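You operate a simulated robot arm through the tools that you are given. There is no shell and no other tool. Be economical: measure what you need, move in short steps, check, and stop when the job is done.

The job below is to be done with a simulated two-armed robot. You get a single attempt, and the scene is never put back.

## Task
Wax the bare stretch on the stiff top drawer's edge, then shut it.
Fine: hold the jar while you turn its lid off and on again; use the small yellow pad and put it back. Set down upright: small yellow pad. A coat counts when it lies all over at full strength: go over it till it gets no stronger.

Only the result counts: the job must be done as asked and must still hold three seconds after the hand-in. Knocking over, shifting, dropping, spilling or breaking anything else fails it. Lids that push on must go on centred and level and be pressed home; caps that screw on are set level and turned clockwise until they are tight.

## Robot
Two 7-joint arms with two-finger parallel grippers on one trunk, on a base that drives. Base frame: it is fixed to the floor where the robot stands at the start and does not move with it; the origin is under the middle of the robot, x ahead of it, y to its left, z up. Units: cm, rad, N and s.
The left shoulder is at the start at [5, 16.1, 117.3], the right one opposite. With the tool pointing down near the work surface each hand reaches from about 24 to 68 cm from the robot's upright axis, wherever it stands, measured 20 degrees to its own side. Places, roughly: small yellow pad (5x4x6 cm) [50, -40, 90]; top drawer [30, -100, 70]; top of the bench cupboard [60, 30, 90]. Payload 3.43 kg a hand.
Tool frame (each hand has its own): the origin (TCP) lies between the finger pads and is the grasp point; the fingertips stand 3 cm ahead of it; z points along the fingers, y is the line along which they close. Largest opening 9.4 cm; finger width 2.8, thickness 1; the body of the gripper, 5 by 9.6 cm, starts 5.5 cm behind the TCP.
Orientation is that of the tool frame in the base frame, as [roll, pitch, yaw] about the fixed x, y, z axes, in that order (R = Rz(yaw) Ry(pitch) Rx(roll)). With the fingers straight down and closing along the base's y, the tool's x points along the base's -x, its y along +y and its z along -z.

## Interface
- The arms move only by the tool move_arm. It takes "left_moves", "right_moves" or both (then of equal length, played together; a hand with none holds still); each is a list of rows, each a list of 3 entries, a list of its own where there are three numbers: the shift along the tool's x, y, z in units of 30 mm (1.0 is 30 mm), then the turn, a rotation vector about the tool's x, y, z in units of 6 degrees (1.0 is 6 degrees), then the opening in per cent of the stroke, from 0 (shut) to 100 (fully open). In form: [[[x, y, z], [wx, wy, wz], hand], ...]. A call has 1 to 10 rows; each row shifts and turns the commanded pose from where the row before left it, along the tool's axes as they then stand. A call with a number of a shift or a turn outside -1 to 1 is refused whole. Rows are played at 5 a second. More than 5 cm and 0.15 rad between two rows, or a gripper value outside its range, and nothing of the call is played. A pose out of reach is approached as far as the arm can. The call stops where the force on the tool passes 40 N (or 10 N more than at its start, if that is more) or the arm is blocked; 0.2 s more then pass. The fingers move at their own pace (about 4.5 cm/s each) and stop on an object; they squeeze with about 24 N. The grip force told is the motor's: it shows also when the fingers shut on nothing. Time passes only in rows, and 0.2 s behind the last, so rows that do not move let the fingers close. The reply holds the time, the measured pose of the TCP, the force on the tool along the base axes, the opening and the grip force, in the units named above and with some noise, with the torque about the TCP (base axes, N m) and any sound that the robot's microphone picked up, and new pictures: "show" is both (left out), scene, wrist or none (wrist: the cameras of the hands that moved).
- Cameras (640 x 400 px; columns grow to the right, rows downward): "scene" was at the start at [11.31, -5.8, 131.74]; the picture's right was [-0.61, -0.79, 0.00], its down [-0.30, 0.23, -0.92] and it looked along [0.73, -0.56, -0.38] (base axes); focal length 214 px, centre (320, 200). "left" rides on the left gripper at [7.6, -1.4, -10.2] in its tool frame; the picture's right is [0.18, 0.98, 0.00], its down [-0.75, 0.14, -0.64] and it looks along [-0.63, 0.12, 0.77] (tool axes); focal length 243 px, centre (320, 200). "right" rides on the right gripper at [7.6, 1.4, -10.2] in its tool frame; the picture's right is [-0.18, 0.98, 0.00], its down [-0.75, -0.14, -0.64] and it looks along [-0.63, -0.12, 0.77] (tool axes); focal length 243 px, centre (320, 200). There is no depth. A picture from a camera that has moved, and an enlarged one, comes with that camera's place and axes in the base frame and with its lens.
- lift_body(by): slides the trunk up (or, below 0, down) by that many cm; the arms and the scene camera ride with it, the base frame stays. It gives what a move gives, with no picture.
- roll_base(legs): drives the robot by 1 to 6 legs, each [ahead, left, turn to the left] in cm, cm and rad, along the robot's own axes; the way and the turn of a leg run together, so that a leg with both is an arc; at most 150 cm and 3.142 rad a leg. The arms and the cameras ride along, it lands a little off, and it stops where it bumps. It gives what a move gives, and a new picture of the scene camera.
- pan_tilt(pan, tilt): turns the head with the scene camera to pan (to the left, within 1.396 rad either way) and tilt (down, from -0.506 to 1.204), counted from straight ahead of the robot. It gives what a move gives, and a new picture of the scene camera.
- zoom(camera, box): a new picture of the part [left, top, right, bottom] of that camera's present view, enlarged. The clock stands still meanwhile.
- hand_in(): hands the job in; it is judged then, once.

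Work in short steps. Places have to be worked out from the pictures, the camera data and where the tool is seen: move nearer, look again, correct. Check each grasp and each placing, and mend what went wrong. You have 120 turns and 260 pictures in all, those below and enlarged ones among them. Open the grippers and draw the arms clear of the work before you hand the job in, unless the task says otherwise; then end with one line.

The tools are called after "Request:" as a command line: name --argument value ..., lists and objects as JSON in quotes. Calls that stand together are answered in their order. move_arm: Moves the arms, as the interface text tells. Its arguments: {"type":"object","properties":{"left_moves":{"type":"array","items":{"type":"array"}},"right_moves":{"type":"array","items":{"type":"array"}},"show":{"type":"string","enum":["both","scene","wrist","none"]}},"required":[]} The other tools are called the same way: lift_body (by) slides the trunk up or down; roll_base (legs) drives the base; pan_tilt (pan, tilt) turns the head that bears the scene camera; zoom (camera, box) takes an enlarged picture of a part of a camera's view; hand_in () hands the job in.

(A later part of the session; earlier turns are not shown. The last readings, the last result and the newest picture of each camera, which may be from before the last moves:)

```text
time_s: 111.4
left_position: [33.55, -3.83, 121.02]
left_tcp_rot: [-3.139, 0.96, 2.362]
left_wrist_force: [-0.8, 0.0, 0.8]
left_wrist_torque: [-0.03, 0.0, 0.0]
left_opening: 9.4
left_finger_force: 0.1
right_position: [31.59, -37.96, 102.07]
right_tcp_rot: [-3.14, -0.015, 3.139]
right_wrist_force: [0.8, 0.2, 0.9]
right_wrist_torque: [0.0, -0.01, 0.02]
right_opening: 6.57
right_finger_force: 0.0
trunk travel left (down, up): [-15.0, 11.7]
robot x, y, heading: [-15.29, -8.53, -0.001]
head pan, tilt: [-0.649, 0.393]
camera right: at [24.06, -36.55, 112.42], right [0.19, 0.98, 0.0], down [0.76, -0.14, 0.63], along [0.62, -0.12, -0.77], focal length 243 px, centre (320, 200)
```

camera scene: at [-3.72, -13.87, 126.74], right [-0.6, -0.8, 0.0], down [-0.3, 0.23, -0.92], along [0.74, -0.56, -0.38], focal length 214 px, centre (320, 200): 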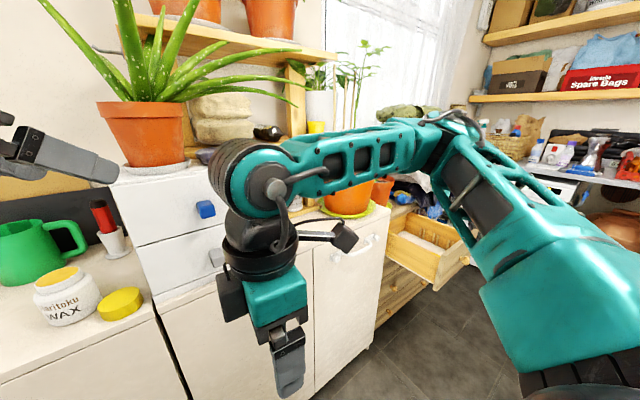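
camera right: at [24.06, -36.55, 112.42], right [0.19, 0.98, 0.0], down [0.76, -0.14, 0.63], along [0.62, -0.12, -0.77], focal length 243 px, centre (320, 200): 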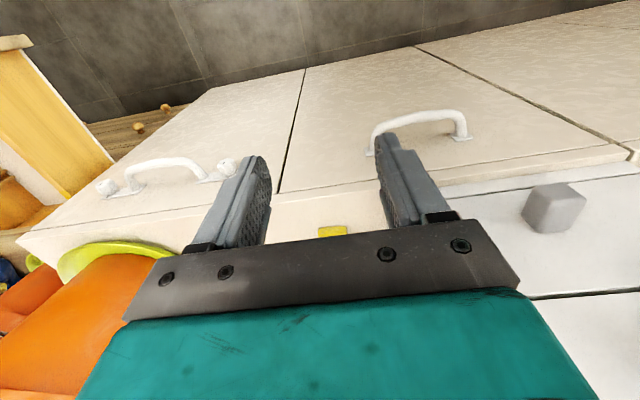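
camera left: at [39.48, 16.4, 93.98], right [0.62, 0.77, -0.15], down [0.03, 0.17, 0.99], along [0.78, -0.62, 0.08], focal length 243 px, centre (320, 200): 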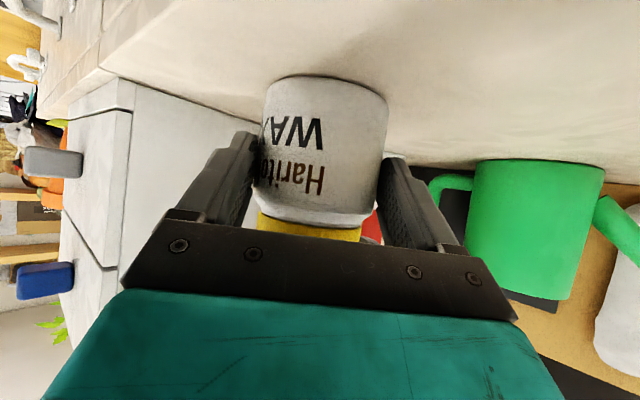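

I see the pad's yellow top ahead. I retract the left hand from the aloe's area, then drive forward 11 cm.

Request:
move_arm --left_moves '[[[0.54, -0.47, -0.77], [0, 0, 0], 100], [[0.54, -0.47, -0.77], [0, 0, 0], 100], [[0.54, -0.47, -0.77], [0, 0, 0], 100], [[0.54, -0.47, -0.77], [0, 0, 0], 100], [[0.54, -0.47, -0.77], [0, 0, 0], 100]]' --right_moves '[[[0, -0.1, 0], [0, 0, 0], 70], [[0, -0.1, 0], [0, 0, 0], 70], [[0, -0.1, 0], [0, 0, 0], 70], [[0, -0.1, 0], [0, 0, 0], 70], [[0, -0.1, 0], [0, 0, 0], 70]]' --show "none"

Request:
roll_base --legs '[[11, 0, 0]]'

Request:
zoom --camera "right" --box '[180, 60, 500, 260]'

```text
time_s: 112.6
left_position: [18.47, 1.32, 121.12]
left_tcp_rot: [-3.138, 0.961, 2.367]
left_wrist_force: [0.0, -0.5, 0.6]
left_wrist_torque: [0.01, -0.01, 0.04]
left_opening: 9.42
left_finger_force: 0.2
right_position: [31.48, -39.63, 102.19]
right_tcp_rot: [-3.138, -0.011, 3.137]
right_wrist_force: [0.6, 0.5, -1.0]
right_wrist_torque: [0.01, -0.01, 0.01]
right_opening: 6.59
right_finger_force: 0.0
trunk travel left (down, up): [-15.0, 11.7]
robot x, y, heading: [-14.97, -8.32, 0.002]
head pan, tilt: [-0.649, 0.393]
```

```text
time_s: 113.8
left_position: [29.56, 1.27, 120.94]
left_tcp_rot: [-3.137, 0.959, 2.364]
left_wrist_force: [-0.1, -0.6, 0.5]
left_wrist_torque: [0.06, 0.0, 0.01]
left_opening: 9.4
left_finger_force: 0.1
right_position: [42.6, -39.39, 102.19]
right_tcp_rot: [-3.14, -0.011, 3.138]
right_wrist_force: [0.4, 0.7, -0.1]
right_wrist_torque: [0.02, 0.01, 0.03]
right_opening: 6.58
right_finger_force: 0.1
trunk travel left (down, up): [-15.0, 11.7]
robot x, y, heading: [-4.21, -8.43, -0.001]
head pan, tilt: [-0.649, 0.393]
camera scene: at [7.3, -13.88, 126.73], right [-0.6, -0.8, 0.0], down [-0.31, 0.23, -0.92], along [0.74, -0.56, -0.38], focal length 214 px, centre (320, 200)
```

scene: 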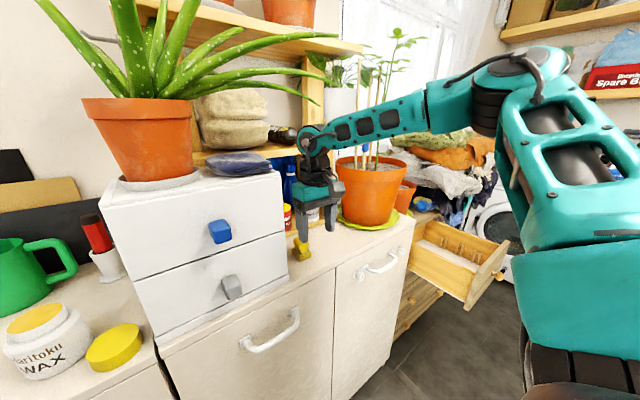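

```text
2.00 times, centred on (340, 160) of right
camera zoom: at [34.98, -38.02, 112.51], right [0.19, 0.98, 0.0], down [0.76, -0.14, 0.63], along [0.62, -0.12, -0.77], focal length 485 px, centre (280, 280)
```

zoom: 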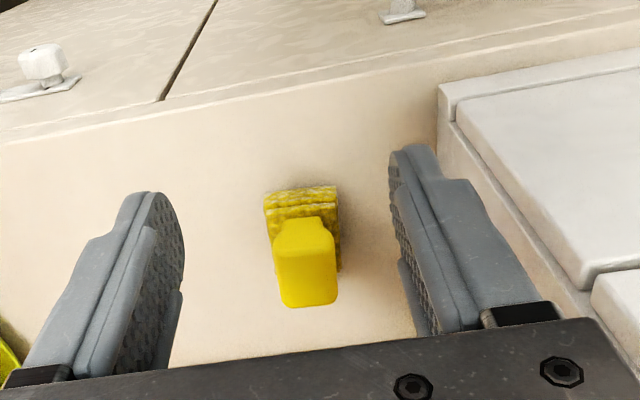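

Pad centre ≈(49, −39.4), handle about 2.7 cm wide along y, top ≈96; the box side is 2 cm clear of the gripper. I move over it and descend.

Request:
move_arm --right_moves '[[[-1, 0, 0], [0, 0, 0], 65], [[-1, 0, 0], [0, 0, 0], 65], [[-0.13, 0, 0.5], [0, 0, 0], 65], [[0, 0, 0.5], [0, 0, 0], 65]]' --show "wrist"

Request:
zoom --camera "scene" --box '[270, 150, 370, 280]'

```text
time_s: 114.8
left_position: [29.5, 1.25, 121.14]
left_tcp_rot: [-3.136, 0.962, 2.363]
left_wrist_force: [-0.1, 0.2, -0.1]
left_wrist_torque: [-0.01, 0.01, 0.02]
left_opening: 9.38
left_finger_force: 0.0
right_position: [48.9, -39.41, 99.06]
right_tcp_rot: [-3.14, -0.013, 3.14]
right_wrist_force: [0.6, -0.1, 0.2]
right_wrist_torque: [0.01, 0.03, 0.02]
right_opening: 6.12
right_finger_force: 0.0
trunk travel left (down, up): [-15.0, 11.7]
robot x, y, heading: [-4.29, -8.12, -0.004]
head pan, tilt: [-0.649, 0.393]
camera right: at [41.28, -38.04, 109.39], right [0.19, 0.98, 0.0], down [0.76, -0.14, 0.63], along [0.62, -0.12, -0.77], focal length 243 px, centre (320, 200)
```

right: 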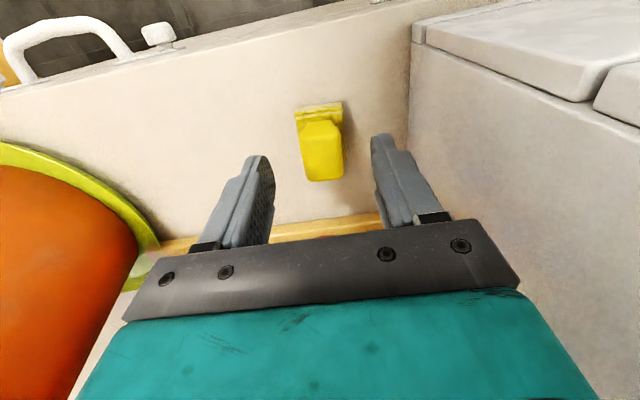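

```text
3.08 times, centred on (320, 215) of scene
camera zoom: at [7.23, -13.89, 126.74], right [-0.6, -0.8, 0.0], down [-0.31, 0.23, -0.92], along [0.74, -0.56, -0.38], focal length 660 px, centre (320, 154)
```

zoom: 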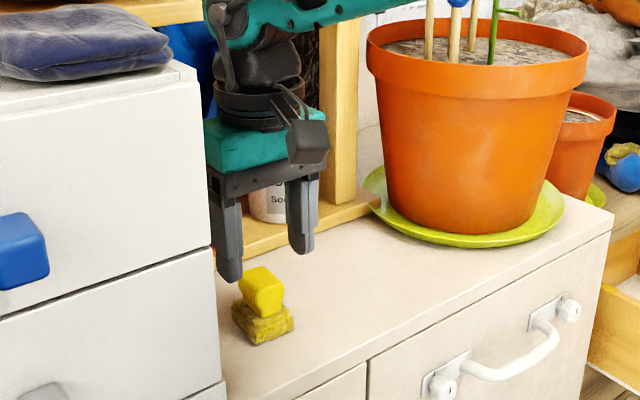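

The handle is centred between the fingers; top ≈95. I descend another 3.8 cm and close.

Request:
move_arm --right_moves '[[[0, 0, 0.6], [0, 0, 0], 65], [[0, 0, 0.5], [0, 0, 0], 65], [[0, 0, 0.15], [0, 0, 0], 65], [[0, 0, 0], [0, 0, 0], 20], [[0, 0, 0], [0, 0, 0], 10], [[0, 0, 0], [0, 0, 0], 10], [[0, 0, 0], [0, 0, 0], 10]]' --show "wrist"

Request:
zoom --camera "scene" --box '[270, 170, 350, 280]'

```text
time_s: 116.4
left_position: [29.45, 1.35, 121.04]
left_tcp_rot: [-3.142, 0.961, 2.363]
left_wrist_force: [-0.1, 0.4, -1.3]
left_wrist_torque: [0.02, 0.01, 0.0]
left_opening: 9.39
left_finger_force: 0.0
right_position: [48.81, -39.5, 95.33]
right_tcp_rot: [-3.139, -0.012, 3.139]
right_wrist_force: [0.2, 0.5, -1.4]
right_wrist_torque: [0.04, 0.03, -0.02]
right_opening: 2.87
right_finger_force: 24.1
trunk travel left (down, up): [-15.0, 11.7]
robot x, y, heading: [-4.32, -8.15, 0.002]
head pan, tilt: [-0.649, 0.393]
camera right: at [41.2, -38.06, 105.66], right [0.19, 0.98, 0.0], down [0.76, -0.14, 0.63], along [0.62, -0.12, -0.77], focal length 243 px, centre (320, 200)
```

right: 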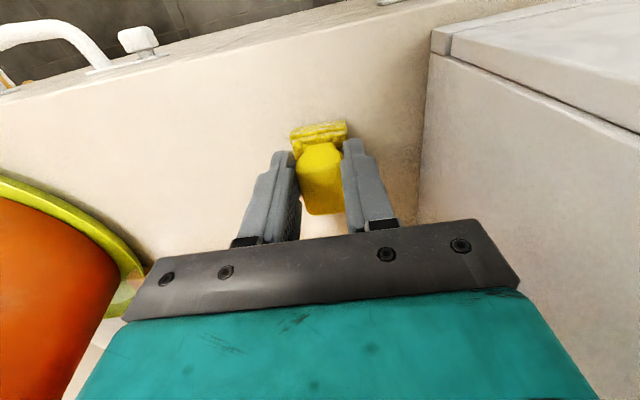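

```text
3.64 times, centred on (310, 225) of scene
camera zoom: at [7.22, -13.88, 126.74], right [-0.6, -0.8, 0.0], down [-0.3, 0.23, -0.92], along [0.74, -0.56, -0.38], focal length 780 px, centre (356, 109)
```

zoom: 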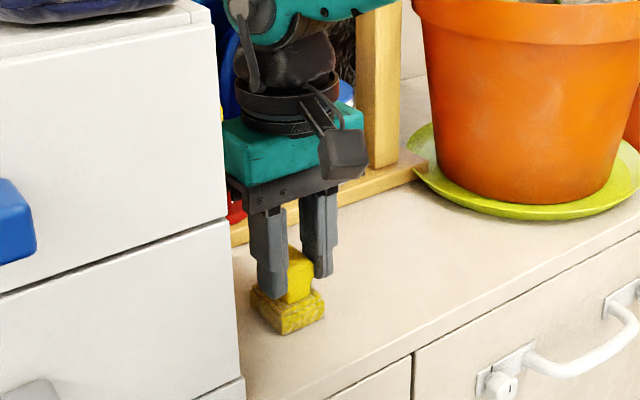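

The pad is held by its handle (home: TCP 48.8, −39.5, 95.3, yaw 180°). I lift it and drive back to the jar.

Request:
move_arm --right_moves '[[[0, 0, -0.5], [0, 0, 0], 10], [[0, 0, -1], [0, 0, 0], 10], [[0, 0, -1], [0, 0, 0], 10], [[0, 0, -1], [0, 0, 0], 10], [[0, 0, -0.6], [0, 0, 0], 10]]' --show "wrist"

Request:
roll_base --legs '[[-14, 0, 0], [0, 43.5, 0], [13, 0, 0]]'

Request:
pan_tilt --pan -0.3 --tilt 0.6

Request:
zoom --camera "right" --box '[160, 40, 480, 240]'

```text
time_s: 117.6
left_position: [29.51, 1.18, 121.03]
left_tcp_rot: [-3.138, 0.96, 2.362]
left_wrist_force: [0.4, 0.6, 0.4]
left_wrist_torque: [0.0, -0.04, 0.02]
left_opening: 9.39
left_finger_force: 0.1
right_position: [48.84, -39.51, 107.77]
right_tcp_rot: [3.142, -0.012, 3.137]
right_wrist_force: [-0.1, -0.6, -0.2]
right_wrist_torque: [-0.05, 0.01, -0.02]
right_opening: 2.85
right_finger_force: 23.1
trunk travel left (down, up): [-15.0, 11.7]
robot x, y, heading: [-4.17, -8.06, -0.003]
head pan, tilt: [-0.649, 0.393]
camera right: at [41.34, -38.07, 118.05], right [0.19, 0.98, 0.0], down [0.76, -0.14, 0.63], along [0.62, -0.12, -0.77], focal length 243 px, centre (320, 200)
```

right: 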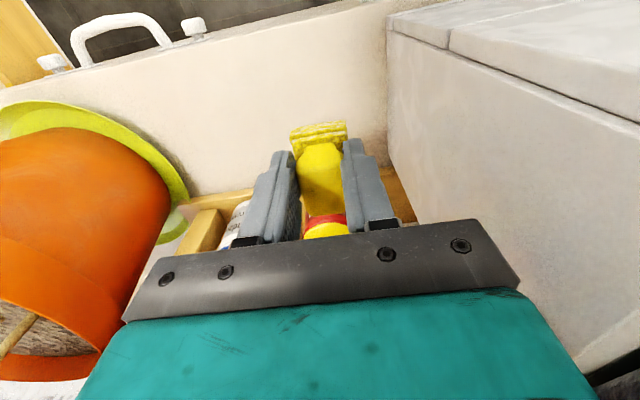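

```text
time_s: 123.7
left_position: [28.67, 44.72, 120.98]
left_tcp_rot: [-3.139, 0.962, 2.362]
left_wrist_force: [0.0, 0.0, 0.3]
left_wrist_torque: [-0.03, -0.03, 0.01]
left_opening: 9.42
left_finger_force: 0.0
right_position: [47.97, 4.04, 107.65]
right_tcp_rot: [3.141, -0.013, 3.136]
right_wrist_force: [-0.3, 0.0, 0.4]
right_wrist_torque: [0.01, 0.04, -0.01]
right_opening: 2.86
right_finger_force: 23.6
trunk travel left (down, up): [-15.0, 11.7]
robot x, y, heading: [-5.25, 35.62, -0.001]
head pan, tilt: [-0.649, 0.393]
camera scene: at [6.32, 29.68, 126.73], right [-0.61, -0.8, 0.0], down [-0.31, 0.23, -0.92], along [0.73, -0.56, -0.38], focal length 214 px, centre (320, 200)
```

scene: 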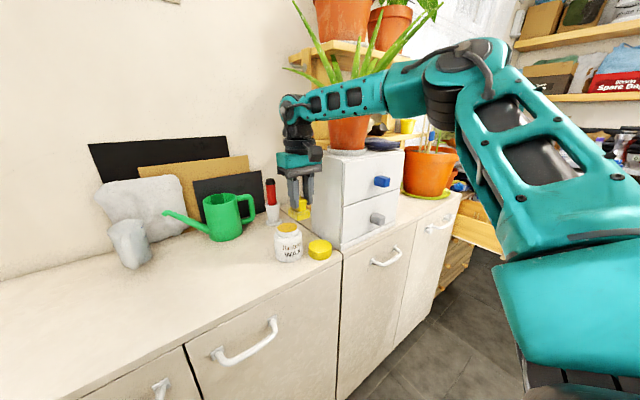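

```text
time_s: 124.6
left_position: [28.54, 44.82, 121.08]
left_tcp_rot: [-3.138, 0.962, 2.361]
left_wrist_force: [0.0, -0.5, 0.2]
left_wrist_torque: [0.02, 0.03, 0.02]
left_opening: 9.42
left_finger_force: 0.0
right_position: [47.89, 3.99, 107.55]
right_tcp_rot: [-3.142, -0.012, 3.136]
right_wrist_force: [-0.1, 0.4, -0.3]
right_wrist_torque: [-0.02, -0.06, 0.0]
right_opening: 2.86
right_finger_force: 23.8
trunk travel left (down, up): [-15.0, 11.7]
robot x, y, heading: [-5.09, 35.38, -0.002]
head pan, tilt: [-0.3, 0.6]
camera scene: at [7.31, 32.66, 124.85], right [-0.3, -0.95, 0.0], down [-0.54, 0.17, -0.83], along [0.79, -0.25, -0.56], focal length 214 px, centre (320, 200)
```

scene: 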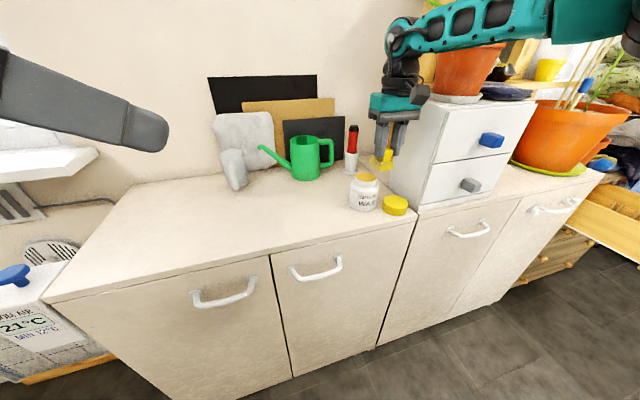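

```text
2.00 times, centred on (320, 140) of right
camera zoom: at [40.33, 5.42, 118.01], right [0.19, 0.98, 0.0], down [0.76, -0.14, 0.63], along [0.62, -0.12, -0.77], focal length 485 px, centre (320, 320)
```

zoom: 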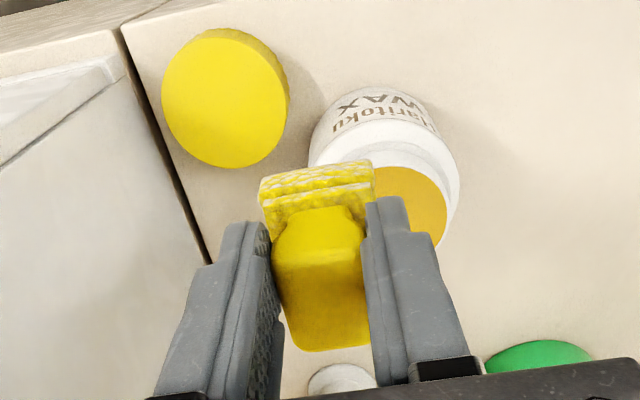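

Pad is over near the jar; jar mouth ≈(51.2, 6.5). I centre over the mouth and lower to just above it.

Request:
move_arm --right_moves '[[[-0.55, 0.42, 0], [0, 0, 0], 10], [[-0.55, 0.42, 0], [0, 0, 0], 10], [[0, 0, 0.5], [0, 0, 0], 10], [[0, 0, 0.4], [0, 0, 0], 10]]' --show "none"

Request:
zoom --camera "scene" --box '[320, 110, 430, 220]'

Request:
zoom --camera "right" --box '[200, 60, 440, 240]'

```text
time_s: 125.6
left_position: [28.56, 44.79, 121.08]
left_tcp_rot: [-3.139, 0.962, 2.363]
left_wrist_force: [0.8, -0.5, 0.3]
left_wrist_torque: [0.01, -0.05, 0.0]
left_opening: 9.38
left_finger_force: 0.0
right_position: [51.23, 6.45, 104.93]
right_tcp_rot: [-3.141, -0.013, 3.137]
right_wrist_force: [-0.6, 0.4, 0.3]
right_wrist_torque: [-0.02, 0.02, 0.02]
right_opening: 2.9
right_finger_force: 23.9
trunk travel left (down, up): [-15.0, 11.7]
robot x, y, heading: [-4.95, 35.39, -0.001]
head pan, tilt: [-0.3, 0.6]
```

```text
3.64 times, centred on (375, 165) of scene
camera zoom: at [7.32, 32.66, 124.85], right [-0.3, -0.95, 0.0], down [-0.54, 0.17, -0.82], along [0.79, -0.24, -0.57], focal length 780 px, centre (120, 327)
```

zoom: 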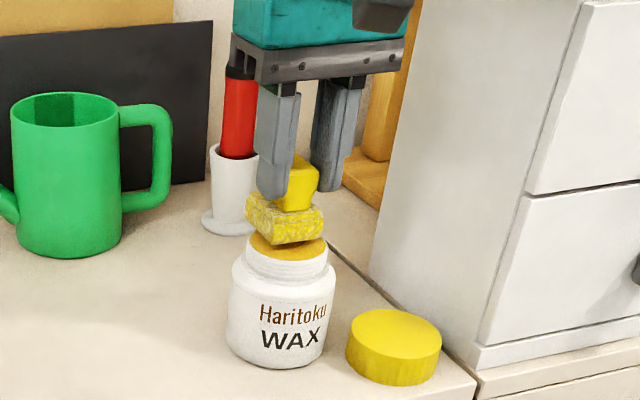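

```text
2.22 times, centred on (320, 150) of right
camera zoom: at [43.61, 7.93, 115.23], right [0.19, 0.98, 0.0], down [0.76, -0.14, 0.63], along [0.62, -0.12, -0.77], focal length 539 px, centre (320, 311)
```

zoom: 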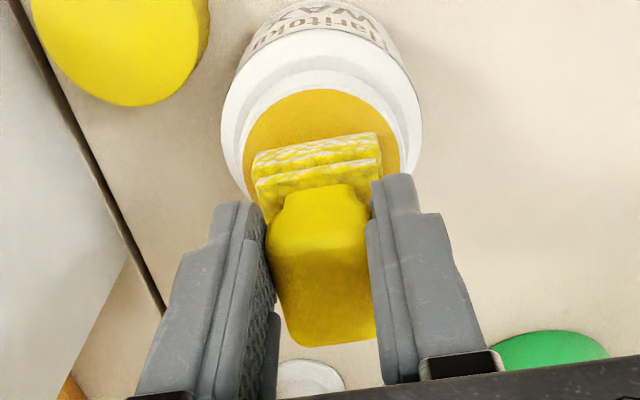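

Wax is flush with the neck. The pad is ~0.7 cm too far back, so I shift it and press down gently.

Request:
move_arm --right_moves '[[[0.23, -0.07, 0], [0, 0, 0], 10], [[0, 0, 0.12], [0, 0, 0], 10], [[0, 0, 0.1], [0, 0, 0], 10], [[0, 0, 0.08], [0, 0, 0], 10], [[0, 0, 0], [0, 0, 0], 10]]' --show "none"

Request:
zoom --camera "scene" --box '[340, 130, 420, 220]'

```text
time_s: 126.8
left_position: [28.5, 44.85, 121.16]
left_tcp_rot: [-3.141, 0.963, 2.359]
left_wrist_force: [-0.1, -0.2, -0.8]
left_wrist_torque: [-0.02, 0.02, -0.02]
left_opening: 9.44
left_finger_force: 0.0
right_position: [50.55, 6.3, 104.12]
right_tcp_rot: [-3.141, -0.01, 3.137]
right_wrist_force: [-0.1, -0.8, 6.5]
right_wrist_torque: [-0.04, -0.09, -0.01]
right_opening: 2.87
right_finger_force: 24.2
trunk travel left (down, up): [-15.0, 11.7]
robot x, y, heading: [-5.15, 35.6, 0.001]
head pan, tilt: [-0.3, 0.6]
```

```text
4.44 times, centred on (380, 175) of scene
camera zoom: at [7.26, 32.68, 124.87], right [-0.3, -0.95, 0.0], down [-0.54, 0.17, -0.83], along [0.79, -0.25, -0.56], focal length 953 px, centre (53, 311)
```

zoom: 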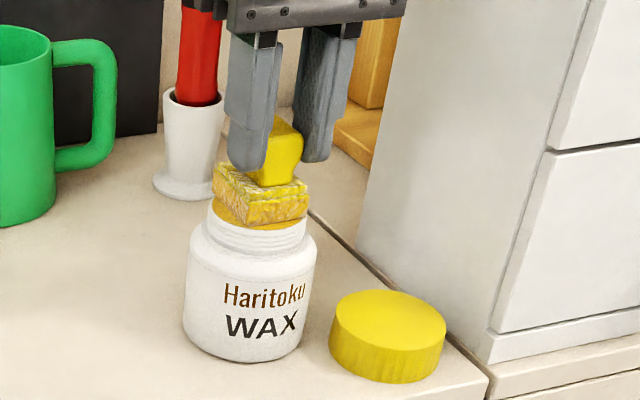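

Contact at 6.5 N and the pad is taking on the wax colour. I dwell with tiny rubs, then lift and inspect.

Request:
move_arm --right_moves '[[[0.06, 0, 0.02], [0, 0, 0], 10], [[0, 0.06, 0], [0, 0, 0], 10], [[-0.1, 0, 0], [0, 0, 0], 10], [[0, -0.1, 0], [0, 0, 0], 10], [[0.06, 0.04, 0], [0, 0, 0], 10], [[0, 0, -0.3], [0, 0, 0], 10], [[0, 0, -0.8], [0, 0, 0], 10], [[0, 0, -0.3], [0, 0, 0], 10]]' --show "none"

Request:
zoom --camera "scene" --box '[340, 110, 420, 220]'

```text
time_s: 128.6
left_position: [28.51, 44.73, 121.1]
left_tcp_rot: [-3.14, 0.962, 2.361]
left_wrist_force: [-0.5, 0.7, -0.5]
left_wrist_torque: [-0.02, -0.01, -0.02]
left_opening: 9.4
left_finger_force: 0.1
right_position: [50.43, 6.19, 108.29]
right_tcp_rot: [-3.139, -0.013, 3.137]
right_wrist_force: [0.1, -0.4, 0.0]
right_wrist_torque: [-0.05, -0.01, 0.01]
right_opening: 2.91
right_finger_force: 24.4
trunk travel left (down, up): [-15.0, 11.7]
robot x, y, heading: [-4.85, 35.47, -0.0]
head pan, tilt: [-0.3, 0.6]
```

```text
3.64 times, centred on (380, 165) of scene
camera zoom: at [7.3, 32.67, 124.85], right [-0.3, -0.95, 0.0], down [-0.54, 0.17, -0.83], along [0.79, -0.24, -0.56], focal length 780 px, centre (102, 327)
```

zoom: 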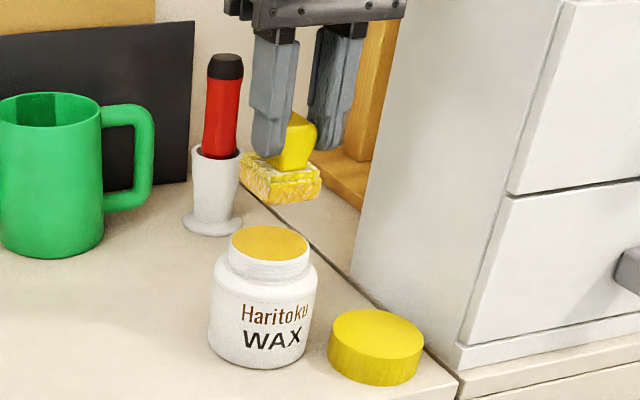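

Pad is loaded. The drawer rail runs along x≈21–45 at y≈−95, z≈72. I drive back and right to it.

Request:
roll_base --legs '[[-18, 0, 0], [0, -106, 0]]'

Request:
pan_tilt --pan -0.5 --tilt 0.75

Request:
zoom --camera "right" --box '[0, 0, 640, 400]'

```text
time_s: 139.3
left_position: [10.0, -61.75, 121.12]
left_tcp_rot: [-3.138, 0.962, 2.351]
left_wrist_force: [-1.0, 1.2, 0.1]
left_wrist_torque: [0.04, 0.03, 0.01]
left_opening: 9.39
left_finger_force: 0.1
right_position: [31.62, -100.52, 108.21]
right_tcp_rot: [-3.142, -0.012, 3.127]
right_wrist_force: [-0.3, 0.4, -1.8]
right_wrist_torque: [-0.03, -0.03, 0.02]
right_opening: 2.89
right_finger_force: 24.0
trunk travel left (down, up): [-15.0, 11.7]
robot x, y, heading: [-23.78, -70.62, -0.007]
head pan, tilt: [-0.3, 0.6]
camera scene: at [-11.26, -73.71, 124.85], right [-0.31, -0.95, 0.0], down [-0.54, 0.17, -0.83], along [0.79, -0.25, -0.56], focal length 214 px, centre (320, 200)
```

scene: 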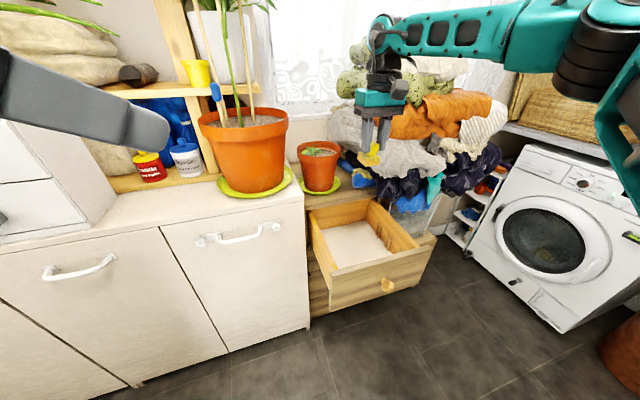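

```text
time_s: 140.0
left_position: [10.06, -61.73, 121.09]
left_tcp_rot: [-3.138, 0.962, 2.352]
left_wrist_force: [0.3, 0.0, 0.1]
left_wrist_torque: [0.0, 0.0, 0.01]
left_opening: 9.39
left_finger_force: 0.1
right_position: [31.77, -100.66, 108.26]
right_tcp_rot: [3.141, -0.012, 3.127]
right_wrist_force: [0.3, 0.3, -1.0]
right_wrist_torque: [0.01, 0.0, 0.01]
right_opening: 2.86
right_finger_force: 24.0
trunk travel left (down, up): [-15.0, 11.7]
robot x, y, heading: [-23.48, -70.68, -0.016]
head pan, tilt: [-0.499, 0.75]
camera scene: at [-12.43, -75.04, 123.57], right [-0.49, -0.87, 0.0], down [-0.6, 0.33, -0.73], along [0.64, -0.36, -0.68], focal length 214 px, centre (320, 200)
```

scene: 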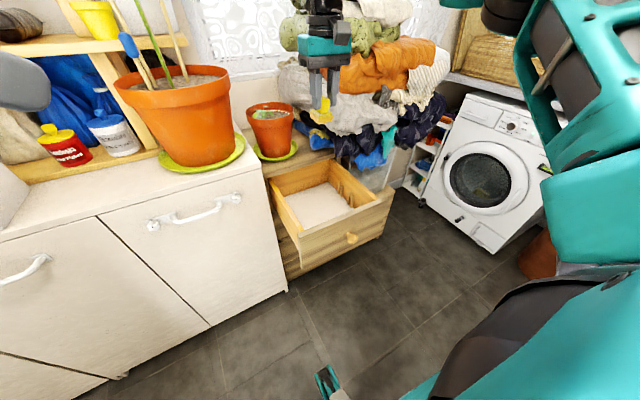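

```text
1.00 times, centred on (320, 200) of right (not enlarged: the box is as wide or as high as the picture)
camera zoom: at [24.08, -99.0, 118.52], right [0.2, 0.98, 0.0], down [0.76, -0.15, 0.63], along [0.62, -0.13, -0.77], focal length 243 px, centre (320, 200)
```

zoom: 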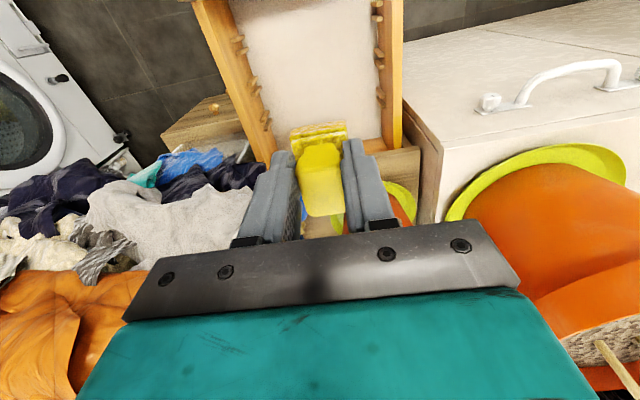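

I enlarge the drawer in both views to find the bare stretch and its exact place.

Request:
zoom --camera "scene" --box '[255, 140, 405, 290]'

Request:
zoom --camera "right" --box '[340, 0, 460, 180]'

```text
2.67 times, centred on (330, 215) of scene
camera zoom: at [-12.43, -75.04, 123.57], right [-0.49, -0.87, 0.0], down [-0.6, 0.33, -0.73], along [0.64, -0.36, -0.68], focal length 572 px, centre (293, 160)
```

zoom: 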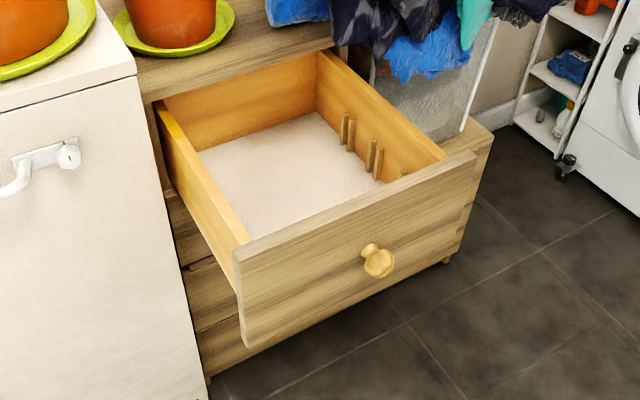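

```text
2.22 times, centred on (400, 90) of right
camera zoom: at [24.08, -99.0, 118.52], right [0.2, 0.98, 0.0], down [0.76, -0.15, 0.63], along [0.62, -0.13, -0.77], focal length 539 px, centre (142, 444)
```

zoom: 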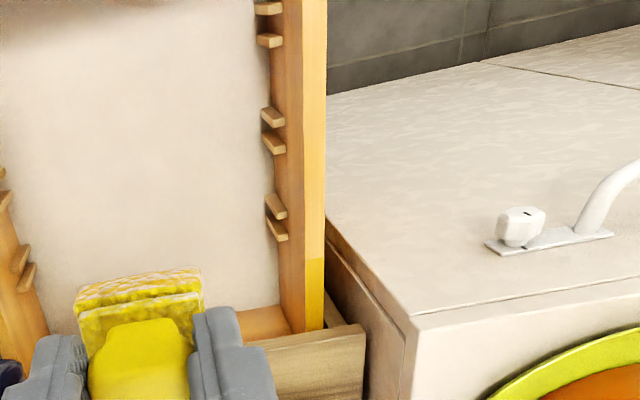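

The rail lies at y≈−89.3, z≈78, running x≈22–44, bare from ≈24 to ≈41. I pull the hand back, reposition the base (forward 10, left 15) and lower the trunk 12 cm.

Request:
move_arm --right_moves '[[[1, 0, 0], [0, 0, 0], 10], [[1, 0, 0], [0, 0, 0], 10], [[1, 0, 0], [0, 0, 0], 10], [[0.5, 0, 0], [0, 0, 0], 10]]' --show "none"

Request:
roll_base --legs '[[0, 15, 0.013], [10, 0, 0]]'

Request:
lift_body --by -12

Request:
zoom --camera "right" --box '[0, 0, 640, 400]'

```text
time_s: 141.0
left_position: [10.05, -61.76, 121.15]
left_tcp_rot: [-3.139, 0.961, 2.35]
left_wrist_force: [0.9, -0.1, -0.3]
left_wrist_torque: [-0.02, 0.0, 0.0]
left_opening: 9.4
left_finger_force: 0.0
right_position: [21.1, -100.45, 108.21]
right_tcp_rot: [-3.139, -0.014, 3.127]
right_wrist_force: [-0.2, 0.1, -0.6]
right_wrist_torque: [0.02, -0.03, 0.0]
right_opening: 2.89
right_finger_force: 24.3
trunk travel left (down, up): [-15.0, 11.7]
robot x, y, heading: [-23.53, -71.08, -0.013]
head pan, tilt: [-0.499, 0.75]
```

```text
time_s: 143.7
left_position: [19.99, -46.49, 121.07]
left_tcp_rot: [-3.138, 0.961, 2.363]
left_wrist_force: [0.5, 0.2, 0.2]
left_wrist_torque: [0.0, -0.01, 0.0]
left_opening: 9.38
left_finger_force: 0.1
right_position: [31.48, -84.94, 108.21]
right_tcp_rot: [-3.14, -0.011, 3.14]
right_wrist_force: [0.3, 0.4, 0.0]
right_wrist_torque: [0.05, 0.05, 0.0]
right_opening: 2.87
right_finger_force: 23.8
trunk travel left (down, up): [-15.0, 11.7]
robot x, y, heading: [-13.99, -56.29, 0.001]
head pan, tilt: [-0.499, 0.75]
camera scene: at [-2.45, -59.96, 123.55], right [-0.48, -0.88, 0.0], down [-0.6, 0.33, -0.73], along [0.64, -0.35, -0.68], focal length 214 px, centre (320, 200)
```

scene: 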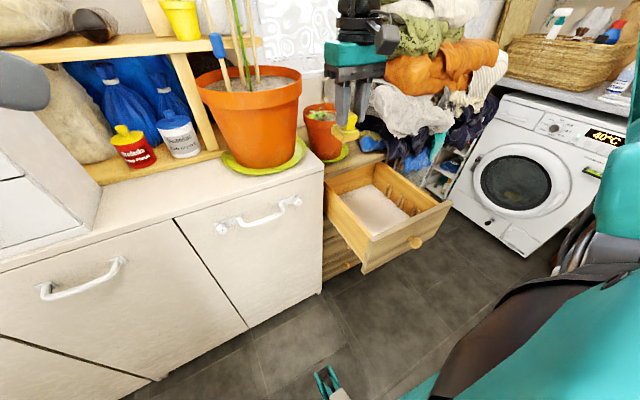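

```text
time_s: 145.2
left_position: [19.87, -46.31, 109.04]
left_tcp_rot: [-3.14, 0.961, 2.364]
left_wrist_force: [0.1, -0.3, 0.1]
left_wrist_torque: [0.02, 0.01, 0.01]
left_opening: 9.42
left_finger_force: 0.1
right_position: [31.32, -84.91, 96.36]
right_tcp_rot: [-3.139, -0.012, 3.141]
right_wrist_force: [0.7, 0.1, -0.6]
right_wrist_torque: [-0.04, 0.03, 0.02]
right_opening: 2.87
right_finger_force: 23.7
trunk travel left (down, up): [-3.0, 23.7]
robot x, y, heading: [-13.91, -55.93, 0.005]
head pan, tilt: [-0.499, 0.75]
```

```text
1.00 times, centred on (320, 200) of right (not enlarged: the box is as wide or as high as the picture)
camera zoom: at [23.75, -83.49, 106.64], right [0.19, 0.98, 0.0], down [0.76, -0.14, 0.63], along [0.62, -0.12, -0.77], focal length 243 px, centre (320, 200)
```

zoom: 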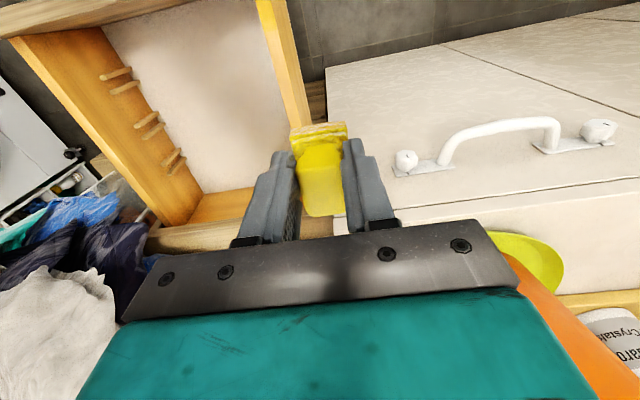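

Now closer views of the rail from both cameras.

Request:
zoom --camera "right" --box '[220, 0, 360, 140]'

Request:
zoom --camera "scene" --box '[300, 120, 460, 270]'

```text
2.86 times, centred on (290, 70) of right
camera zoom: at [23.75, -83.49, 106.64], right [0.19, 0.98, 0.0], down [0.76, -0.14, 0.63], along [0.62, -0.12, -0.77], focal length 693 px, centre (406, 571)
```

zoom: 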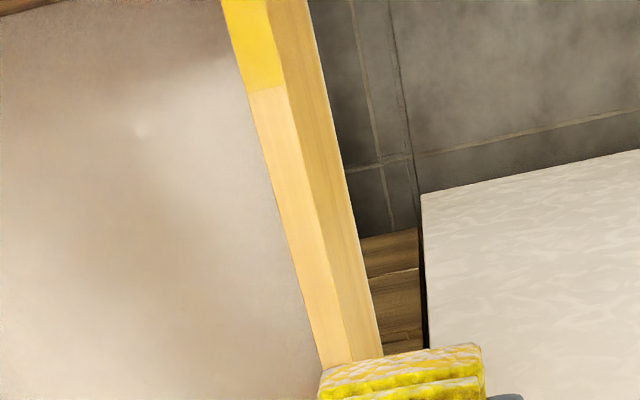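

```text
2.67 times, centred on (380, 195) of scene
camera zoom: at [-2.54, -59.96, 111.57], right [-0.48, -0.88, 0.0], down [-0.6, 0.33, -0.73], along [0.64, -0.35, -0.68], focal length 572 px, centre (160, 213)
```

zoom: 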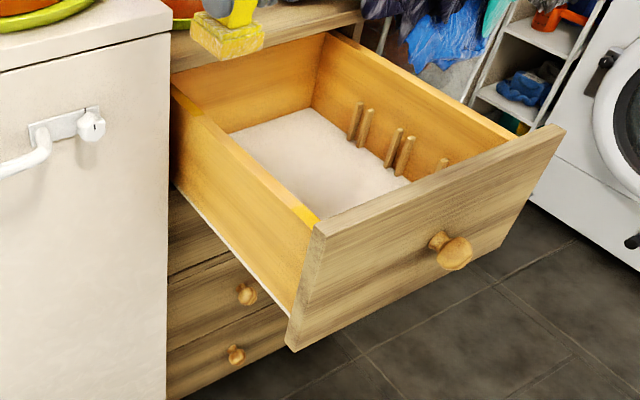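

Rail: y≈−89.0, top z≈77, 1.5 cm wide; bare from x≈25 to ≈41. I move over the middle and descend to just above it.

Request:
move_arm --right_moves '[[[0, -0.69, 0], [0, 0, 0], 10], [[0, -0.69, 0], [0, 0, 0], 10], [[0, 0, 1], [0, 0, 0], 10], [[0, 0, 1], [0, 0, 0], 10], [[0, 0, 1], [0, 0, 0], 10], [[0, 0, 0.9], [0, 0, 0], 10]]' --show "wrist"

Request:
zoom --camera "scene" --box '[300, 120, 460, 270]'

```text
time_s: 146.6
left_position: [19.8, -46.51, 109.07]
left_tcp_rot: [-3.138, 0.962, 2.364]
left_wrist_force: [0.8, 0.0, 0.3]
left_wrist_torque: [-0.01, 0.01, 0.0]
left_opening: 9.42
left_finger_force: 0.0
right_position: [31.26, -89.1, 84.61]
right_tcp_rot: [-3.141, -0.012, 3.141]
right_wrist_force: [-0.4, -0.5, -1.3]
right_wrist_torque: [-0.07, -0.03, 0.0]
right_opening: 2.9
right_finger_force: 24.0
trunk travel left (down, up): [-3.0, 23.7]
robot x, y, heading: [-13.88, -56.24, -0.002]
head pan, tilt: [-0.499, 0.75]
camera right: at [23.66, -87.63, 94.94], right [0.19, 0.98, 0.0], down [0.76, -0.14, 0.63], along [0.62, -0.12, -0.77], focal length 243 px, centre (320, 200)
```

right: 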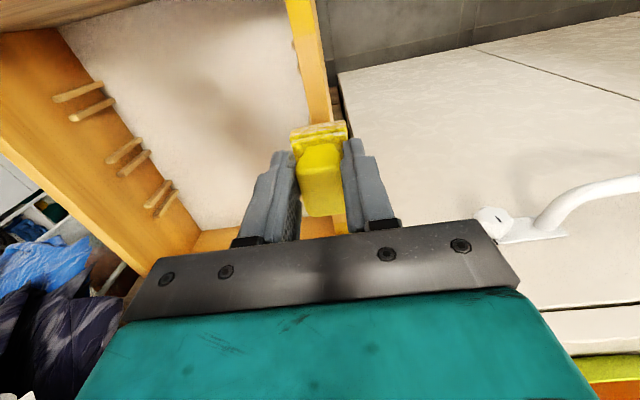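

```text
2.67 times, centred on (380, 195) of scene
camera zoom: at [-2.53, -59.97, 111.56], right [-0.48, -0.88, 0.0], down [-0.6, 0.33, -0.73], along [0.64, -0.35, -0.68], focal length 572 px, centre (160, 213)
```

zoom: 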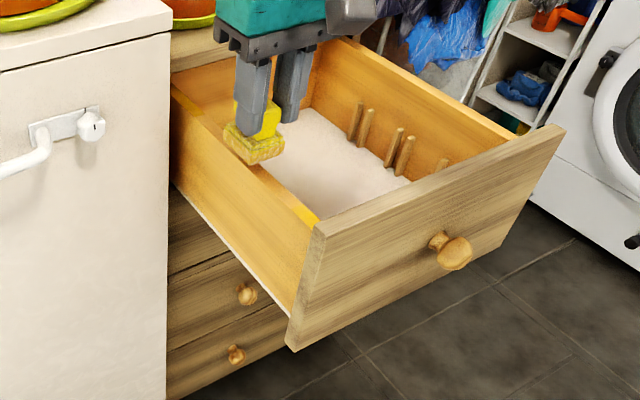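

Pad lines up with the rail. I press down in small steps to contact.

Request:
move_arm --right_moves '[[[0, 0, 0.2], [0, 0, 0], 10], [[0, 0, 0.2], [0, 0, 0], 10], [[0, 0, 0.1], [0, 0, 0], 10], [[0, 0, 0.1], [0, 0, 0], 10], [[0, 0, 0], [0, 0, 0], 10]]' --show "none"

```text
time_s: 147.8
left_position: [19.71, -46.44, 109.17]
left_tcp_rot: [-3.139, 0.962, 2.362]
left_wrist_force: [-0.7, -0.2, -0.9]
left_wrist_torque: [-0.06, -0.01, 0.01]
left_opening: 9.39
left_finger_force: 0.1
right_position: [31.22, -89.11, 82.89]
right_tcp_rot: [-3.139, -0.009, 3.137]
right_wrist_force: [-0.6, -0.2, 6.5]
right_wrist_torque: [-0.07, 0.06, -0.03]
right_opening: 2.9
right_finger_force: 23.3
trunk travel left (down, up): [-3.0, 23.7]
robot x, y, heading: [-13.61, -55.75, 0.006]
head pan, tilt: [-0.499, 0.75]
```

Contact at 6.5 N. First stroke: to the front end, then to the rear.

Request:
move_arm --right_moves '[[[0.49, 0, 0.01], [0, 0, 0], 10], [[0.49, 0, 0], [0, 0, 0], 10], [[0.49, 0, 0], [0, 0, 0], 10], [[-0.5, 0, 0], [0, 0, 0], 10], [[-0.5, 0, 0], [0, 0, 0], 10], [[-0.5, 0, 0], [0, 0, 0], 10], [[-0.5, 0, 0], [0, 0, 0], 10], [[-0.5, 0, 0], [0, 0, 0], 10], [[-0.5, 0, 0], [0, 0, 0], 10]]'

Request:
zoom --camera "scene" --box '[330, 150, 440, 250]'

```text
time_s: 149.8
left_position: [19.67, -46.3, 109.12]
left_tcp_rot: [-3.139, 0.964, 2.36]
left_wrist_force: [-0.7, -0.3, 1.2]
left_wrist_torque: [-0.01, 0.03, 0.03]
left_opening: 9.42
left_finger_force: 0.1
right_position: [35.65, -89.02, 82.89]
right_tcp_rot: [-3.14, -0.011, 3.141]
right_wrist_force: [-6.1, 0.6, 13.6]
right_wrist_torque: [0.02, 0.22, 0.02]
right_opening: 2.92
right_finger_force: 23.6
trunk travel left (down, up): [-3.0, 23.7]
robot x, y, heading: [-13.85, -55.82, 0.003]
head pan, tilt: [-0.499, 0.75]
camera scene: at [-2.68, -59.9, 111.59], right [-0.48, -0.88, 0.0], down [-0.6, 0.33, -0.73], along [0.64, -0.35, -0.68], focal length 214 px, centre (320, 200)
camera right: at [28.06, -87.59, 93.15], right [0.19, 0.98, 0.0], down [0.76, -0.14, 0.63], along [0.62, -0.12, -0.77], focal length 243 px, centre (320, 200)
```

scene: 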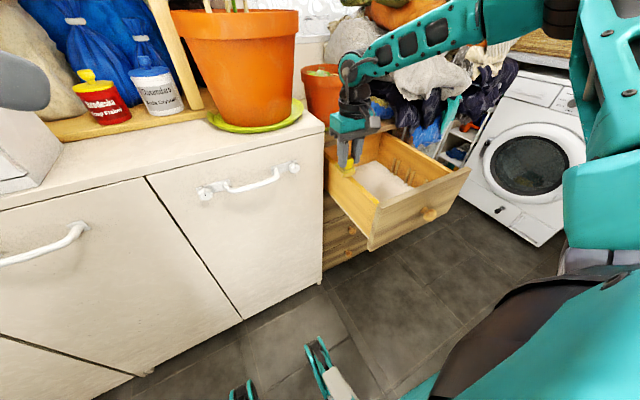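
right: 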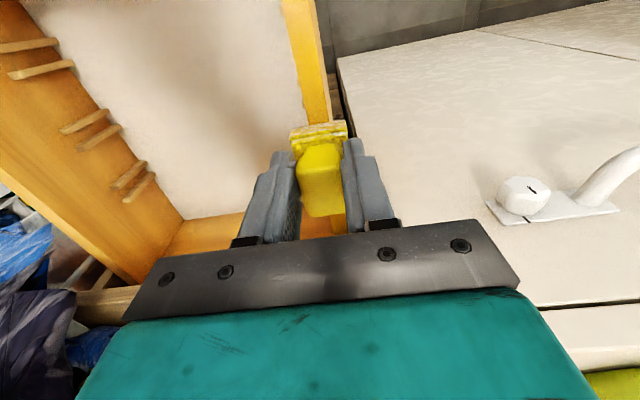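

```text
4.00 times, centred on (385, 200) of scene
camera zoom: at [-2.68, -59.9, 111.59], right [-0.48, -0.88, 0.0], down [-0.6, 0.33, -0.73], along [0.64, -0.35, -0.68], focal length 858 px, centre (60, 200)
```

zoom: 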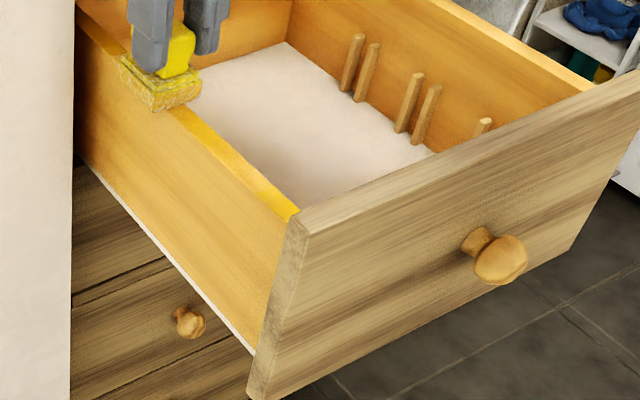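

The wax is going on. I continue toward the rear end carefully (palm must stay short of the bench front at x≈42).

Request:
move_arm --right_moves '[[[-0.47, 0, -0.01], [0, 0, 0], 10], [[-0.47, 0, 0], [0, 0, 0], 10], [[0.5, 0, 0], [0, 0, 0], 10], [[0.5, 0, 0], [0, 0, 0], 10], [[0.5, 0, 0], [0, 0, 0], 10], [[0.5, 0, 0], [0, 0, 0], 10], [[0.5, 0, 0], [0, 0, 0], 10], [[0.5, 0, 0], [0, 0, 0], 10], [[0.5, 0, 0], [0, 0, 0], 10], [[0.5, 0, 0], [0, 0, 0], 10]]' --show "none"

Request:
zoom --camera "scene" --box '[310, 130, 430, 250]'

```text
time_s: 152.0
left_position: [19.74, -46.41, 109.01]
left_tcp_rot: [-3.141, 0.962, 2.363]
left_wrist_force: [-0.9, -0.5, 0.5]
left_wrist_torque: [0.02, -0.03, 0.01]
left_opening: 9.4
left_finger_force: 0.1
right_position: [26.57, -89.15, 82.89]
right_tcp_rot: [-3.14, -0.014, 3.14]
right_wrist_force: [-1.0, -0.5, 2.4]
right_wrist_torque: [0.0, -0.01, -0.02]
right_opening: 2.92
right_finger_force: 24.4
trunk travel left (down, up): [-3.0, 23.7]
robot x, y, heading: [-13.93, -55.87, 0.001]
head pan, tilt: [-0.499, 0.75]
```

```text
3.33 times, centred on (370, 190) of scene
camera zoom: at [-2.55, -59.96, 111.56], right [-0.48, -0.88, 0.0], down [-0.6, 0.33, -0.73], along [0.64, -0.35, -0.68], focal length 715 px, centre (153, 233)
```

zoom: 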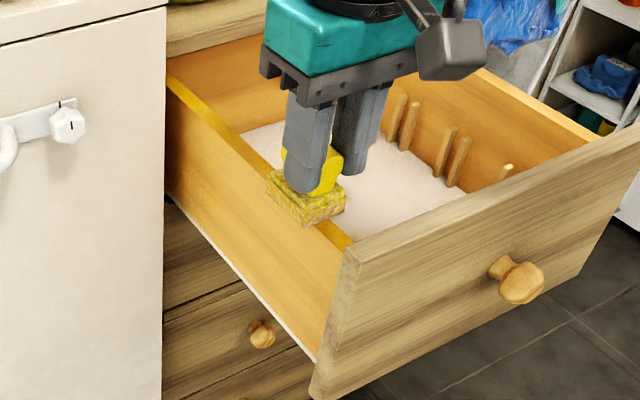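

Front contact is light (2.4 N); I add a little pressure and make further full passes.

Request:
move_arm --right_moves '[[[0.03, 0, 0.04], [0, 0, 0], 10], [[-0.45, 0, 0], [0, 0, 0], 10], [[-0.45, 0, 0], [0, 0, 0], 10], [[-0.45, 0, 0], [0, 0, 0], 10], [[-0.45, 0, 0], [0, 0, 0], 10], [[-0.45, 0, 0], [0, 0, 0], 10], [[-0.45, 0, -0.02], [0, 0, 0], 10], [[-0.45, 0, -0.01], [0, 0, 0], 10], [[-0.45, 0, 0], [0, 0, 0], 10], [[-0.46, 0, 0], [0, 0, 0], 10]]' --show "none"

Request:
move_arm --right_moves '[[[0.45, 0, 0], [0, 0, 0], 10], [[0.45, 0, 0], [0, 0, 0], 10], [[0.45, 0, 0], [0, 0, 0], 10], [[0.45, 0, 0.01], [0, 0, 0], 10], [[0.45, 0, 0.02], [0, 0, 0], 10], [[0.45, 0, 0], [0, 0, 0], 10], [[0.45, 0, 0], [0, 0, 0], 10], [[0.45, 0, 0], [0, 0, 0], 10], [[0.46, 0, 0], [0, 0, 0], 10]]' --show "none"

Request:
move_arm --right_moves '[[[0, 0, -0.3], [0, 0, 0], 10], [[0, 0, -1], [0, 0, 0], 10], [[0, 0, -1], [0, 0, 0], 10], [[0, 0.5, -1], [0, 0, 0], 10], [[0, 0.5, -0.5], [0, 0, 0], 10]]' --show "wrist"

Request:
zoom --camera "scene" --box '[310, 130, 430, 250]'

```text
time_s: 154.2
left_position: [19.82, -46.36, 109.03]
left_tcp_rot: [-3.141, 0.964, 2.362]
left_wrist_force: [0.0, 0.9, 0.6]
left_wrist_torque: [0.02, -0.01, 0.0]
left_opening: 9.4
left_finger_force: 0.1
right_position: [38.76, -89.03, 82.85]
right_tcp_rot: [-3.14, -0.009, 3.14]
right_wrist_force: [-1.5, 1.3, 10.8]
right_wrist_torque: [0.16, 0.0, 0.03]
right_opening: 2.89
right_finger_force: 23.6
trunk travel left (down, up): [-3.0, 23.7]
robot x, y, heading: [-13.91, -55.71, 0.002]
head pan, tilt: [-0.499, 0.75]
```

```text
time_s: 156.2
left_position: [19.74, -46.4, 109.18]
left_tcp_rot: [-3.141, 0.963, 2.363]
left_wrist_force: [-0.4, 0.0, 0.1]
left_wrist_torque: [-0.02, 0.01, -0.01]
left_opening: 9.4
left_finger_force: 0.0
right_position: [26.28, -89.05, 82.81]
right_tcp_rot: [-3.14, -0.012, 3.14]
right_wrist_force: [0.9, 1.6, 11.8]
right_wrist_torque: [0.1, -0.26, 0.03]
right_opening: 2.9
right_finger_force: 24.3
trunk travel left (down, up): [-3.0, 23.7]
robot x, y, heading: [-13.76, -55.94, 0.001]
head pan, tilt: [-0.499, 0.75]
```

```text
time_s: 157.4
left_position: [19.96, -46.29, 109.11]
left_tcp_rot: [-3.138, 0.962, 2.363]
left_wrist_force: [0.2, 0.1, -1.3]
left_wrist_torque: [0.02, 0.01, -0.01]
left_opening: 9.41
left_finger_force: 0.1
right_position: [26.63, -85.97, 94.19]
right_tcp_rot: [-3.14, -0.012, 3.14]
right_wrist_force: [0.6, -0.4, -0.4]
right_wrist_torque: [-0.01, -0.01, 0.02]
right_opening: 2.88
right_finger_force: 24.1
trunk travel left (down, up): [-3.0, 23.7]
robot x, y, heading: [-13.59, -56.15, 0.0]
head pan, tilt: [-0.499, 0.75]
camera right: at [19.07, -84.6, 104.5], right [0.19, 0.98, 0.0], down [0.76, -0.14, 0.63], along [0.62, -0.12, -0.77], focal length 243 px, centre (320, 200)
```

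right: 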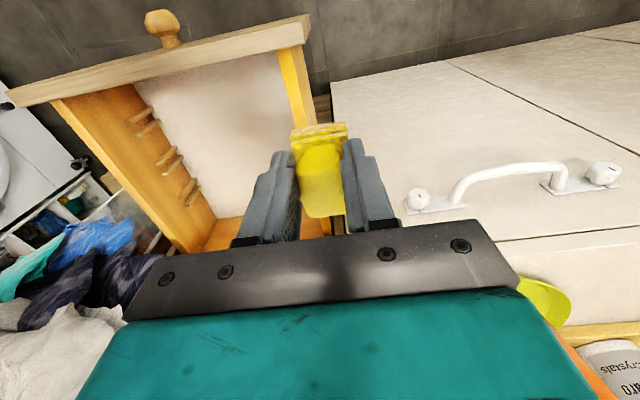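

```text
3.33 times, centred on (370, 190) of scene
camera zoom: at [-2.54, -59.95, 111.56], right [-0.48, -0.88, 0.0], down [-0.6, 0.33, -0.73], along [0.64, -0.35, -0.68], focal length 715 px, centre (153, 233)
```

zoom: 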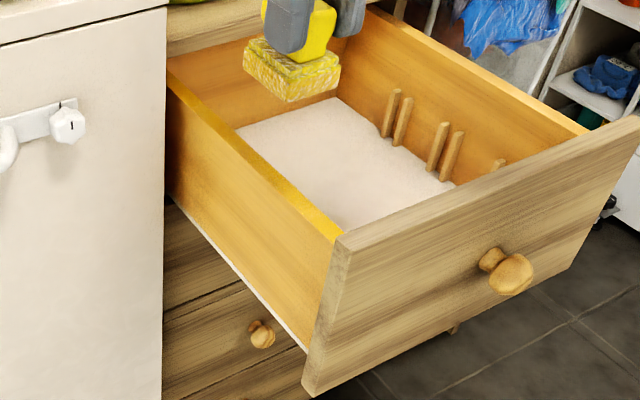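

I inspect the coat in detail.

Request:
zoom --camera "scene" --box '[355, 145, 420, 210]'

Request:
zoom --camera "right" --box '[260, 30, 340, 130]'

```text
6.15 times, centred on (388, 178) of scene
camera zoom: at [-2.54, -59.95, 111.56], right [-0.48, -0.88, 0.0], down [-0.6, 0.33, -0.73], along [0.64, -0.35, -0.68], focal length 1320 px, centre (-95, 338)
```

zoom: 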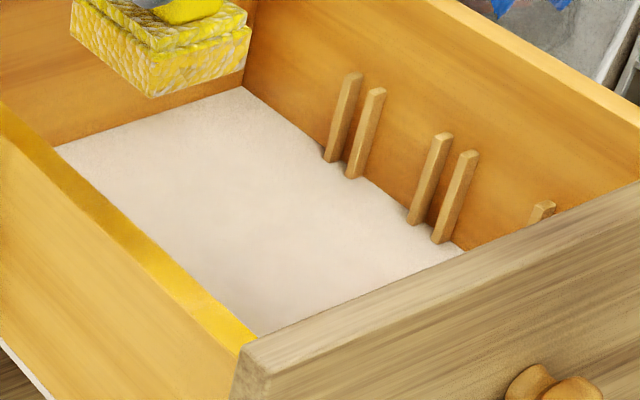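

```text
4.00 times, centred on (300, 80) of right
camera zoom: at [19.07, -84.6, 104.5], right [0.19, 0.98, 0.0], down [0.76, -0.14, 0.63], along [0.62, -0.12, -0.77], focal length 970 px, centre (400, 680)
```

zoom: 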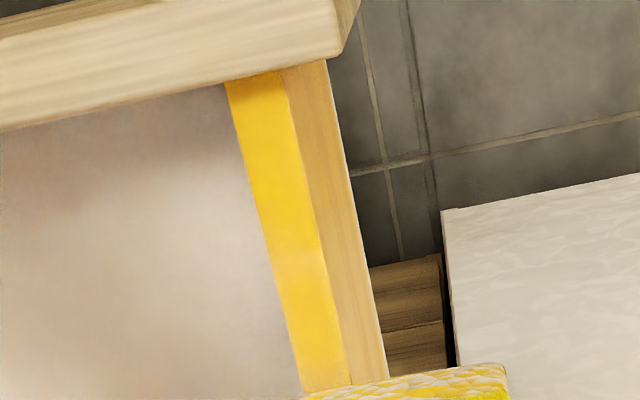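

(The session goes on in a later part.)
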